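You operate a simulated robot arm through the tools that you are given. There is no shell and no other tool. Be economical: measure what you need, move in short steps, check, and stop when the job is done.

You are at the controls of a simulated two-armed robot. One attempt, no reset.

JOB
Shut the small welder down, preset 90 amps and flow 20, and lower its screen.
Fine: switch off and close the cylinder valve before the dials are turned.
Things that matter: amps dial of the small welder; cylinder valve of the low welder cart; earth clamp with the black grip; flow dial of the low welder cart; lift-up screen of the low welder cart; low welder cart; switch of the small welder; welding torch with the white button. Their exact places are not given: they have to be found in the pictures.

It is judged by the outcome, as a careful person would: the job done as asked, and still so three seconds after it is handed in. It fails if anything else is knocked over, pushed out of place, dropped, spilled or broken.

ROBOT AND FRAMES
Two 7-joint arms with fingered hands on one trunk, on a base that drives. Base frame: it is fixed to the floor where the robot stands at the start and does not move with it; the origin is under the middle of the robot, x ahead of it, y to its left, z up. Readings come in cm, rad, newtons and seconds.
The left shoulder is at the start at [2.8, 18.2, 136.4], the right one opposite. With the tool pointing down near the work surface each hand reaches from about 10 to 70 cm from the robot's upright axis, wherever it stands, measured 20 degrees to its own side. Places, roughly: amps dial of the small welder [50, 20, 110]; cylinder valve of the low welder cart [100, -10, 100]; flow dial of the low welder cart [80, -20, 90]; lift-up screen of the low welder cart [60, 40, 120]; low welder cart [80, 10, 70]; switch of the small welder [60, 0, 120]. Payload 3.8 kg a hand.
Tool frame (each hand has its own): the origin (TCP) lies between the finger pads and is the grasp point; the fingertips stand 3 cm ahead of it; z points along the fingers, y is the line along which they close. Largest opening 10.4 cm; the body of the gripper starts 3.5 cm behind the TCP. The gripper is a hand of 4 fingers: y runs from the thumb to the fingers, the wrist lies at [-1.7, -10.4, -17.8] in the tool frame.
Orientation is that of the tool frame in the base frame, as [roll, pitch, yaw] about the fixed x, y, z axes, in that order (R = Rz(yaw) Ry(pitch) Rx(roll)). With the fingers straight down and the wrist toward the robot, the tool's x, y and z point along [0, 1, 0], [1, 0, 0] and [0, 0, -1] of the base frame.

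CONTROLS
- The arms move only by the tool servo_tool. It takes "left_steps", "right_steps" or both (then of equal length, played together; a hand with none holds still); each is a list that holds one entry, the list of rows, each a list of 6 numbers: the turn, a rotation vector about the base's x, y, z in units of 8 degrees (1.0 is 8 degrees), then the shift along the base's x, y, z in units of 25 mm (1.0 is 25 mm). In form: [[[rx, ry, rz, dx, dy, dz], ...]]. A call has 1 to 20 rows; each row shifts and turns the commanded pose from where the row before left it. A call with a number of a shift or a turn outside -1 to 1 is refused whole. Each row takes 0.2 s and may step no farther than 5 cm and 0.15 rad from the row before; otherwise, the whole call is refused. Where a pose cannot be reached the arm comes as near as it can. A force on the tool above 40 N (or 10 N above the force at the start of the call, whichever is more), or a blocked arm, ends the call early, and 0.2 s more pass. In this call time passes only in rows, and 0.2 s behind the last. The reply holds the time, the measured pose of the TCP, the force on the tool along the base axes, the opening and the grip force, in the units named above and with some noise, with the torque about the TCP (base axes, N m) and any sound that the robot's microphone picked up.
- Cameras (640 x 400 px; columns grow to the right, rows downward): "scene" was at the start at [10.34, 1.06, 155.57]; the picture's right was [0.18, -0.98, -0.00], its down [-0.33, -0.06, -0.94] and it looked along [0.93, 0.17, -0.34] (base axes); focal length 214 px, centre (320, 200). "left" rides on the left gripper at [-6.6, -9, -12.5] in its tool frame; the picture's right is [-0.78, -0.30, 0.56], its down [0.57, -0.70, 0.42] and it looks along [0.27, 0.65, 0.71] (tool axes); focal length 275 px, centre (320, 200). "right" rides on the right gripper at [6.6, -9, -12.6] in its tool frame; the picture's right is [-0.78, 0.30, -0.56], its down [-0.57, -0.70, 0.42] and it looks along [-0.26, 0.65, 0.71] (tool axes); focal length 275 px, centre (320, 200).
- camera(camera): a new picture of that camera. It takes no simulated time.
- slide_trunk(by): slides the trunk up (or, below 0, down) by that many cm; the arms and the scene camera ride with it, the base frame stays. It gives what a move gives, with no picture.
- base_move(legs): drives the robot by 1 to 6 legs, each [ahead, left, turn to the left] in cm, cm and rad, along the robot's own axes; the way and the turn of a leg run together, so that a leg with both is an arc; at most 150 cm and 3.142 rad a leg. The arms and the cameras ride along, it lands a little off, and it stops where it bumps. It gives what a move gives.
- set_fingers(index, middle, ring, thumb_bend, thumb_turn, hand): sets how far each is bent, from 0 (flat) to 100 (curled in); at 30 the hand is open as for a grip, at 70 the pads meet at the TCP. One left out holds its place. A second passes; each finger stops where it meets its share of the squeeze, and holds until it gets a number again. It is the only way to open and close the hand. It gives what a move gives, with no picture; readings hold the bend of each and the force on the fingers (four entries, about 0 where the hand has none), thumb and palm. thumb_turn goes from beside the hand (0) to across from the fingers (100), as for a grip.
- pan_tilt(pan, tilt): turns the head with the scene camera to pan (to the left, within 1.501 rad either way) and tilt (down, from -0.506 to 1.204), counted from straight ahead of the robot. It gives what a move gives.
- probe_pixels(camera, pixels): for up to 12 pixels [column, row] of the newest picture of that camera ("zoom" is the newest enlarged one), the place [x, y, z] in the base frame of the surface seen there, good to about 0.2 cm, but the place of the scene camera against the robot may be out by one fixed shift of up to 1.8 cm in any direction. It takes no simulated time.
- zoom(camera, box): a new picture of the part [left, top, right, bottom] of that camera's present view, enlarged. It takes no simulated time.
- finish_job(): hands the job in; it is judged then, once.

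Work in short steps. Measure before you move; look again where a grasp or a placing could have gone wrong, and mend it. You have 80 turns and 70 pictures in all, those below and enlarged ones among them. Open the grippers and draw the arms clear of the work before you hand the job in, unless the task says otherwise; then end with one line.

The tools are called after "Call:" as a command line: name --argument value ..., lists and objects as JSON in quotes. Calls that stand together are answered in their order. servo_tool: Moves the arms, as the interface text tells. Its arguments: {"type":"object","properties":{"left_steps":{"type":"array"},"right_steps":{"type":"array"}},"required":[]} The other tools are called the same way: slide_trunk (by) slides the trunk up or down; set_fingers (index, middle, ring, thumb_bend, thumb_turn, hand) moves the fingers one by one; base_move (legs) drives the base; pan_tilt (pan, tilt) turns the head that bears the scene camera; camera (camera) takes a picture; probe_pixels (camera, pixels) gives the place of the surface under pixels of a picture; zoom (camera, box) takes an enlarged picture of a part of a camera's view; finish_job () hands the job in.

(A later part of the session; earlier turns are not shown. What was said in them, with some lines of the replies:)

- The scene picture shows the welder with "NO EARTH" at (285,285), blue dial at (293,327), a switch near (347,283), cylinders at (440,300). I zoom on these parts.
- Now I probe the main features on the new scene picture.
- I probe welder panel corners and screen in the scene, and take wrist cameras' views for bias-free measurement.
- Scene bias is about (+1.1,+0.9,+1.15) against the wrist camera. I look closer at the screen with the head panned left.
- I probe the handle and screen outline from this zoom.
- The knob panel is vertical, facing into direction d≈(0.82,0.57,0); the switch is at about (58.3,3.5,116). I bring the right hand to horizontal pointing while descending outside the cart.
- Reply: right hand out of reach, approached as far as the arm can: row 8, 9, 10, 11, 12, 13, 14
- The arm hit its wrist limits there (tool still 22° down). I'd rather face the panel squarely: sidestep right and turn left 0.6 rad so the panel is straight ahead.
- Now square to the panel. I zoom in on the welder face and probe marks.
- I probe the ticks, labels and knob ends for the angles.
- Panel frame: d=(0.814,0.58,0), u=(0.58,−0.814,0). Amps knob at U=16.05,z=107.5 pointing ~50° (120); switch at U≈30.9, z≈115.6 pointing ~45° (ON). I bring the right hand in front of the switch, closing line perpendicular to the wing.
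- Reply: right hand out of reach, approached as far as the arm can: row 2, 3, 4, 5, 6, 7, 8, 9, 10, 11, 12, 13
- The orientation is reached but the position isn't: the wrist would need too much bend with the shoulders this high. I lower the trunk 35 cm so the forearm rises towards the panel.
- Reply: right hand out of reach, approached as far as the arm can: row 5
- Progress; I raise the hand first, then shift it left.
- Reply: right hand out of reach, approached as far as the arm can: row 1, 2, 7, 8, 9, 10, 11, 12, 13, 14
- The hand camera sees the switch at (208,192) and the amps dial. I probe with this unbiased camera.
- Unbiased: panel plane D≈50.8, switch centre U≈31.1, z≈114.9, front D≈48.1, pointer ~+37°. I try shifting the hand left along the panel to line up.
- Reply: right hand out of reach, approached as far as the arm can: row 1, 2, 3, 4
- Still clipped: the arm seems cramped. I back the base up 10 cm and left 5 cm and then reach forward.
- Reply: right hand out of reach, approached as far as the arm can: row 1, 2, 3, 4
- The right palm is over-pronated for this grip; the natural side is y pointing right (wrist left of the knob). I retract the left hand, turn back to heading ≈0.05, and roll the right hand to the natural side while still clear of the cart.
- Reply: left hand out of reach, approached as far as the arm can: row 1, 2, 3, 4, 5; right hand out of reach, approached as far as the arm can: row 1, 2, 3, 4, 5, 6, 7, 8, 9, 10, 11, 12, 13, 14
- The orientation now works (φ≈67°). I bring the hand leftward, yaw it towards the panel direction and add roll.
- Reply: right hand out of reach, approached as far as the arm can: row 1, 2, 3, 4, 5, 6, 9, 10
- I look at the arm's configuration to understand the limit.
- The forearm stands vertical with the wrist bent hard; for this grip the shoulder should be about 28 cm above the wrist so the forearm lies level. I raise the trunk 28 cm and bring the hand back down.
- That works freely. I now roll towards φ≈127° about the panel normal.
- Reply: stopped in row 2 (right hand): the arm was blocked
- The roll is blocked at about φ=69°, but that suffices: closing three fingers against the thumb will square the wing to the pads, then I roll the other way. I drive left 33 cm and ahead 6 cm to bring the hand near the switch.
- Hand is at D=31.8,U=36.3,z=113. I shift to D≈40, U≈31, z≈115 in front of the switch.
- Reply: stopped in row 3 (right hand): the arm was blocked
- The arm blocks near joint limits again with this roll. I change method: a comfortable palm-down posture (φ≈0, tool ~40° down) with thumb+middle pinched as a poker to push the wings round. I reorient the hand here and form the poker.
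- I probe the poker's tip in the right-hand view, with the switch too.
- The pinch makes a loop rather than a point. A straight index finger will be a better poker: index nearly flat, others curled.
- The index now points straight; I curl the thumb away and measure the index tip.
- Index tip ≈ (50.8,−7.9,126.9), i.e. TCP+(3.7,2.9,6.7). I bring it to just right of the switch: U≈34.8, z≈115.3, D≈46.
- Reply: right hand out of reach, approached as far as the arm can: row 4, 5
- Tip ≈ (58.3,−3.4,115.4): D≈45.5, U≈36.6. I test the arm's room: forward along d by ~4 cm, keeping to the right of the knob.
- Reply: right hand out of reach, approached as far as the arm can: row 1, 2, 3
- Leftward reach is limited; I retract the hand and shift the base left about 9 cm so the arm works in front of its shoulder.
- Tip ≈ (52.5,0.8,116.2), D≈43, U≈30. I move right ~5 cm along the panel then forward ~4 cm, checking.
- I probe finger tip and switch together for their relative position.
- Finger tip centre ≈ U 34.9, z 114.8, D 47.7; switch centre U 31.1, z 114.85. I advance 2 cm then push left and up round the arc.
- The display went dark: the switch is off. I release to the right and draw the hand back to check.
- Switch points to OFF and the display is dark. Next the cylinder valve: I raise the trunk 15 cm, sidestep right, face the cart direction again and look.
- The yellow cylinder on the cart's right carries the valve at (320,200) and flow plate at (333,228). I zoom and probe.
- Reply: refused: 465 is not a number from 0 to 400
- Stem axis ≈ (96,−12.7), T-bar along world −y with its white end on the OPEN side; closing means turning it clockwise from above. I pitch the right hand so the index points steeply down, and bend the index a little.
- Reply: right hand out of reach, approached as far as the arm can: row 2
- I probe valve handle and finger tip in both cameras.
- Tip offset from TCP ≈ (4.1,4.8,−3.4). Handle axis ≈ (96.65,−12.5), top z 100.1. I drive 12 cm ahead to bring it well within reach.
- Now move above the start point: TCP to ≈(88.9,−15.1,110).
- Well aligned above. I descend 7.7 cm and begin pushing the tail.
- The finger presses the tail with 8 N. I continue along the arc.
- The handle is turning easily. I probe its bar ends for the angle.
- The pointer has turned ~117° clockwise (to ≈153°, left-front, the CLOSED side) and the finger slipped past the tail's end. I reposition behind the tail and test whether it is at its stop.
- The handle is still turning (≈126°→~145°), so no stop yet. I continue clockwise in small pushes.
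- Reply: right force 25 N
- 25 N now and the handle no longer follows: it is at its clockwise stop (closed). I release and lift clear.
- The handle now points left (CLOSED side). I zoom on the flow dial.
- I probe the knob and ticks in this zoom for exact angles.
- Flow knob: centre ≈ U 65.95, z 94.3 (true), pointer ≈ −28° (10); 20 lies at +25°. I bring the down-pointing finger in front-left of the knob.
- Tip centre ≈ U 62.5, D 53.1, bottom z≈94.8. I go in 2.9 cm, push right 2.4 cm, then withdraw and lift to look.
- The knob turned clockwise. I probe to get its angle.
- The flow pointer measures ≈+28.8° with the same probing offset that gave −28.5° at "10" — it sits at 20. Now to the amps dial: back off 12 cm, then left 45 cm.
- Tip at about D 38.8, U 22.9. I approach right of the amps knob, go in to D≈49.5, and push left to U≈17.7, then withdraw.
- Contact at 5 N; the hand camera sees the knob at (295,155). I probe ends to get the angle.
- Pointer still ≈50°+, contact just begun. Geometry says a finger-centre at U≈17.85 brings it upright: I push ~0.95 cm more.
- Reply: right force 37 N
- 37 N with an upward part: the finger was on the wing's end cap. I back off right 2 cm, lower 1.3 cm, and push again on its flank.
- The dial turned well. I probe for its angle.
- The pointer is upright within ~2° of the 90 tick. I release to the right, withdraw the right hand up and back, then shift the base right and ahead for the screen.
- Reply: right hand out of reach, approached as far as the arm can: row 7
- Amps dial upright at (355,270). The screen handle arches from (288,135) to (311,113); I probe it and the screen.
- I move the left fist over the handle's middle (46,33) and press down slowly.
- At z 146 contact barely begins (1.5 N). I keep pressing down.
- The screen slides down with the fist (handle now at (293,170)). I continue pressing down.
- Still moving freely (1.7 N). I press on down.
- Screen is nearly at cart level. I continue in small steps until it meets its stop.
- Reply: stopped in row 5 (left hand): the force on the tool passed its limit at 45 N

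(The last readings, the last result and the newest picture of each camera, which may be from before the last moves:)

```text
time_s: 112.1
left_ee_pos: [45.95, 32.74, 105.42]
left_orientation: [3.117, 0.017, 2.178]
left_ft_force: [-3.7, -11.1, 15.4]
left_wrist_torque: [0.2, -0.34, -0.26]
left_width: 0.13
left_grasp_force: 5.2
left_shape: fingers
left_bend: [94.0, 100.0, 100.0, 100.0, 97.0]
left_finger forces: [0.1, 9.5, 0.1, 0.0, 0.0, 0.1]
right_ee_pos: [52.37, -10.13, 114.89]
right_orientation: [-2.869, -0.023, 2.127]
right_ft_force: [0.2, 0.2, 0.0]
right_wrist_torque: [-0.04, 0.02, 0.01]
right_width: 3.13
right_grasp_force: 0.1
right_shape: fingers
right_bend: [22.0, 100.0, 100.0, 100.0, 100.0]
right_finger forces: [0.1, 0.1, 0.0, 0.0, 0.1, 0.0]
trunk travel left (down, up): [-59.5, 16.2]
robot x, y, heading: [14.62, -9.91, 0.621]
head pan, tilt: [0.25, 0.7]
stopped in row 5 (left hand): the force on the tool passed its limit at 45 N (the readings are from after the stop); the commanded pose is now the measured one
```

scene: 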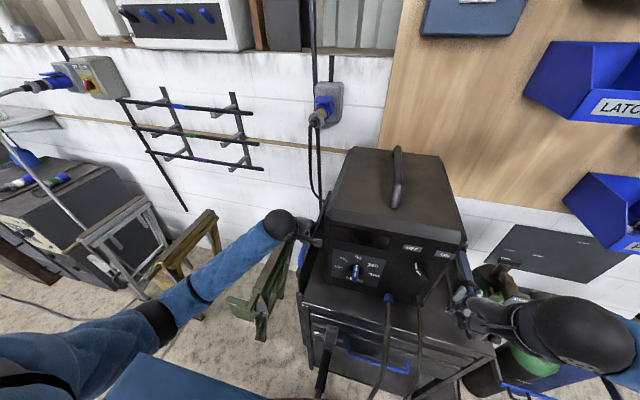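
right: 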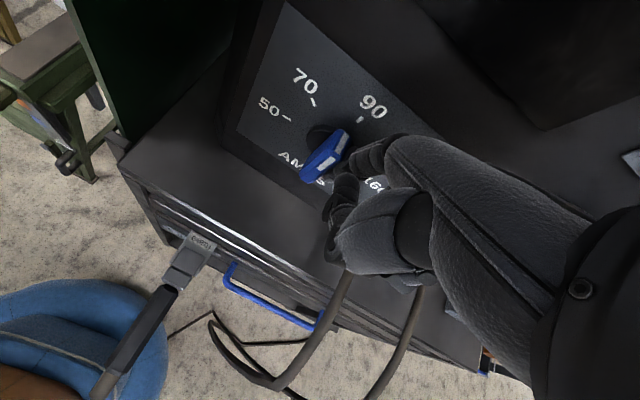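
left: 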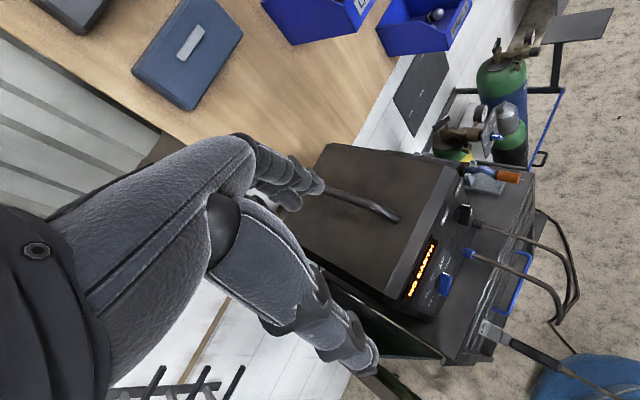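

A 45 N stop at z≈105: likely the lower stop. I lift the hand and look whether the screen is fully down.

Call:
servo_tool --left_steps '[[[0, 0, 0, 0, 0, 0.4], [0, 0, 0, 0, 0, 1], [0, 0, 0, 0, 0, 1], [0, 0, 0, 0, 0, 1], [0, 0, 0, 0, 0, 1], [0, 0, 0, 0, 0, 1], [0, 0, 0, 0, 0, 1], [0, 0, 0, 0, 0, 1], [0, 0, 0, 0, 0, 1], [0, 0, 0, 0, 0, 1], [0, 0, 0, 0, 0, 1], [0, 0, 0, 0, 0, 1], [0, 0, 0, 0, 0, 1], [0, 0, 0, 0, 0, 1], [0, 0, 0, 0, 0, 1], [0, 0, 0, 0, 0, 1]]]'

Call:
zoom --camera "scene" --box '[240, 170, 480, 320]'

```text
time_s: 115.5
left_ee_pos: [45.65, 33.0, 143.67]
left_orientation: [3.122, 0.01, 2.185]
left_ft_force: [0.4, 0.4, 0.2]
left_wrist_torque: [0.01, 0.03, 0.0]
left_width: 0.14
left_grasp_force: 0.1
left_shape: fingers
left_bend: [92.0, 100.0, 100.0, 100.0, 97.0]
left_finger forces: [0.1, 0.0, 0.0, 0.0, 0.0, 0.0]
right_ee_pos: [52.45, -9.92, 114.89]
right_orientation: [-2.87, -0.022, 2.127]
right_ft_force: [0.1, -0.3, -0.3]
right_wrist_torque: [0.01, 0.0, -0.02]
right_width: 3.13
right_grasp_force: 0.0
right_shape: fingers
right_bend: [22.0, 100.0, 100.0, 100.0, 100.0]
right_finger forces: [0.1, 0.1, 0.1, 0.0, 0.0, 0.0]
trunk travel left (down, up): [-59.5, 16.2]
robot x, y, heading: [14.96, -10.12, 0.622]
head pan, tilt: [0.25, 0.7]
```

```text
2.67 times, centred on (360, 245) of scene
```

zoom: 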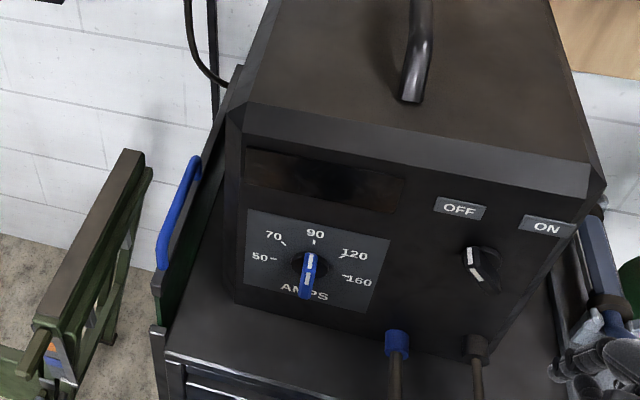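

The dial reads 90, switch OFF, screen down with a sliver of green left above the post. I probe the heights to see if it is fully down.

Call:
probe_pixels --camera "zoom" --pixels '[[163, 230], [178, 195], [193, 165], [155, 285], [157, 300], [158, 328], [165, 300], [185, 262], [205, 215], [228, 90], [170, 335]]'

```text
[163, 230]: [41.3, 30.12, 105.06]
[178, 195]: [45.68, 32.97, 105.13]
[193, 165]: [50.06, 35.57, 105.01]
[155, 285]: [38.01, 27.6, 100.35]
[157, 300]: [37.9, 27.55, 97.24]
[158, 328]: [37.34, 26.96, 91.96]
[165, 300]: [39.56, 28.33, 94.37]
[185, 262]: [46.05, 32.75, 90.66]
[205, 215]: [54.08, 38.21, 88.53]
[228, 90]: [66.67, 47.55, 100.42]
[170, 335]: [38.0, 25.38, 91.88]
```

Handle dropped 144.9→105.1, a full 40 cm to its stop. I back the robot away and open both hands.

Call:
base_move --legs '[[-25, 0, 0]]'

Call:
set_fingers --hand "left" --index 30 --middle 30 --ring 30 --thumb_bend 30

Call:
set_fingers --hand "right" --index 30 --middle 30 --ring 30 --thumb_bend 30

Call:
pan_tilt --pan 0.0 --tilt 0.55

Call:
camera --camera "scene"

```text
time_s: 117.3
left_ee_pos: [25.51, 18.66, 143.49]
left_orientation: [3.122, 0.011, 2.189]
left_ft_force: [0.0, 0.1, -0.3]
left_wrist_torque: [-0.02, -0.03, -0.03]
left_width: 0.14
left_grasp_force: 0.0
left_shape: fingers
left_bend: [92.0, 100.0, 100.0, 100.0, 97.0]
left_finger forces: [0.0, 0.0, 0.1, 0.0, 0.0, 0.0]
right_ee_pos: [32.48, -24.16, 114.85]
right_orientation: [-2.87, -0.023, 2.129]
right_ft_force: [-0.4, 0.2, -0.2]
right_wrist_torque: [0.05, -0.04, 0.02]
right_width: 3.15
right_grasp_force: 0.1
right_shape: fingers
right_bend: [22.0, 100.0, 100.0, 100.0, 100.0]
right_finger forces: [0.0, 0.0, 0.0, 0.0, 0.0, 0.1]
trunk travel left (down, up): [-59.5, 16.2]
robot x, y, heading: [-5.67, -24.53, 0.623]
head pan, tilt: [0.25, 0.7]
```

```text
time_s: 118.3
left_ee_pos: [25.47, 18.72, 143.47]
left_orientation: [3.122, 0.011, 2.189]
left_ft_force: [-1.3, 0.7, 0.3]
left_wrist_torque: [0.03, 0.01, -0.04]
left_width: 10.42
left_grasp_force: 0.1
left_shape: fingers
left_bend: [30.0, 30.0, 30.0, 30.0, 97.0]
left_finger forces: [0.0, 0.0, 0.0, 0.1, 0.0, 0.0]
right_ee_pos: [32.42, -24.15, 114.83]
right_orientation: [-2.871, -0.023, 2.131]
right_ft_force: [0.1, -0.5, -0.1]
right_wrist_torque: [0.01, 0.02, 0.0]
right_width: 3.15
right_grasp_force: 0.0
right_shape: fingers
right_bend: [22.0, 100.0, 100.0, 100.0, 100.0]
right_finger forces: [0.0, 0.1, 0.0, 0.1, 0.0, 0.1]
trunk travel left (down, up): [-59.5, 16.2]
robot x, y, heading: [-5.03, -24.34, 0.624]
head pan, tilt: [0.25, 0.7]
```

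```text
time_s: 119.3
left_ee_pos: [25.45, 18.68, 143.52]
left_orientation: [3.123, 0.009, 2.188]
left_ft_force: [0.1, -0.3, 0.7]
left_wrist_torque: [0.04, 0.03, -0.03]
left_width: 10.42
left_grasp_force: 0.0
left_shape: fingers
left_bend: [30.0, 30.0, 30.0, 30.0, 97.0]
left_finger forces: [0.0, 0.1, 0.0, 0.0, 0.1, 0.1]
right_ee_pos: [32.54, -24.08, 114.93]
right_orientation: [-2.869, -0.023, 2.129]
right_ft_force: [-0.2, 0.2, -0.3]
right_wrist_torque: [0.01, 0.0, -0.01]
right_width: 10.42
right_grasp_force: 0.0
right_shape: fingers
right_bend: [30.0, 30.0, 30.0, 30.0, 97.0]
right_finger forces: [0.1, 0.0, 0.0, 0.0, 0.0, 0.1]
trunk travel left (down, up): [-59.5, 16.2]
robot x, y, heading: [-4.99, -24.42, 0.626]
head pan, tilt: [0.25, 0.7]
```

```text
time_s: 120.1
left_ee_pos: [25.54, 18.75, 143.44]
left_orientation: [3.124, 0.01, 2.189]
left_ft_force: [0.4, -0.1, 0.4]
left_wrist_torque: [-0.01, 0.0, -0.03]
left_width: 10.42
left_grasp_force: 0.0
left_shape: fingers
left_bend: [30.0, 30.0, 30.0, 30.0, 97.0]
left_finger forces: [0.0, 0.0, 0.1, 0.0, 0.0, 0.0]
right_ee_pos: [32.53, -24.22, 114.81]
right_orientation: [-2.869, -0.021, 2.131]
right_ft_force: [0.4, 0.6, 1.3]
right_wrist_torque: [0.0, 0.01, 0.01]
right_width: 10.44
right_grasp_force: 0.0
right_shape: fingers
right_bend: [30.0, 30.0, 30.0, 30.0, 97.0]
right_finger forces: [0.1, 0.0, 0.0, 0.0, 0.0, 0.1]
trunk travel left (down, up): [-59.5, 16.2]
robot x, y, heading: [-5.14, -23.92, 0.623]
head pan, tilt: [0.0, 0.55]
```

```text
1 pictures are left
```

scene: 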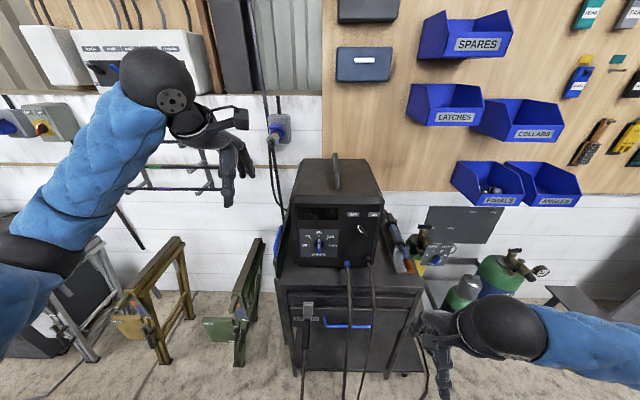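

Everything stands in place: display dark, switch at OFF, amps pointer upright at 90, screen down, and both hands open and clear. I use the last picture to confirm the valve and flow dial.

Call:
zoom --camera "scene" --box '[390, 215, 470, 275]'

```text
6.67 times, centred on (430, 245) of scene
```

zoom: 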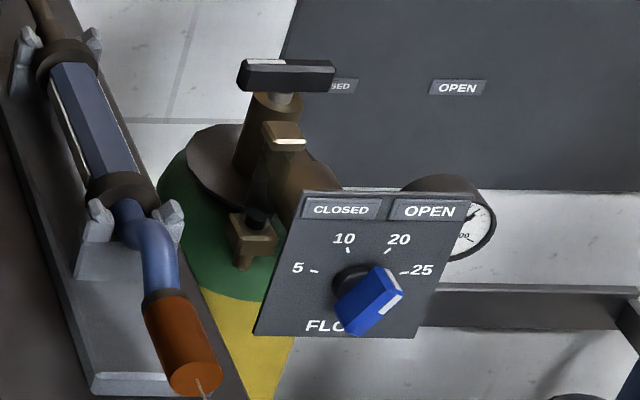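

I probe the flow knob once more against its ticks.

Call:
probe_pixels --camera "zoom" --pixels '[[313, 271], [347, 250], [387, 249], [405, 272], [400, 294], [392, 304], [385, 313], [362, 330], [350, 328], [240, 75], [332, 75], [260, 62]]'

```text
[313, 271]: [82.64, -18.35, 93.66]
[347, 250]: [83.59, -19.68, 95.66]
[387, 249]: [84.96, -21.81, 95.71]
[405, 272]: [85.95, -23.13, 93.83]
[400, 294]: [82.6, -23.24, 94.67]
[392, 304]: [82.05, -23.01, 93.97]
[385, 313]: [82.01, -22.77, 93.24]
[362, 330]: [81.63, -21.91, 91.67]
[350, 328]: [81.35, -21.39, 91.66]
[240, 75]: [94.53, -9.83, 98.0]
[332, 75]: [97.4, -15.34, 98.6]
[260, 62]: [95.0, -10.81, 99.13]
```

The valve handle is still at its closed stop and the flow pointer sits at 20 within a few degrees. I hand the job in.

Call:
finish_job

```text
The job is handed in.
```

The small welder is switched off and its cylinder valve is closed. I then preset amps to 90 and flow to about 20 (the pointer is within a few degrees of the mark), and lowered the screen fully. Both hands are open and clear.
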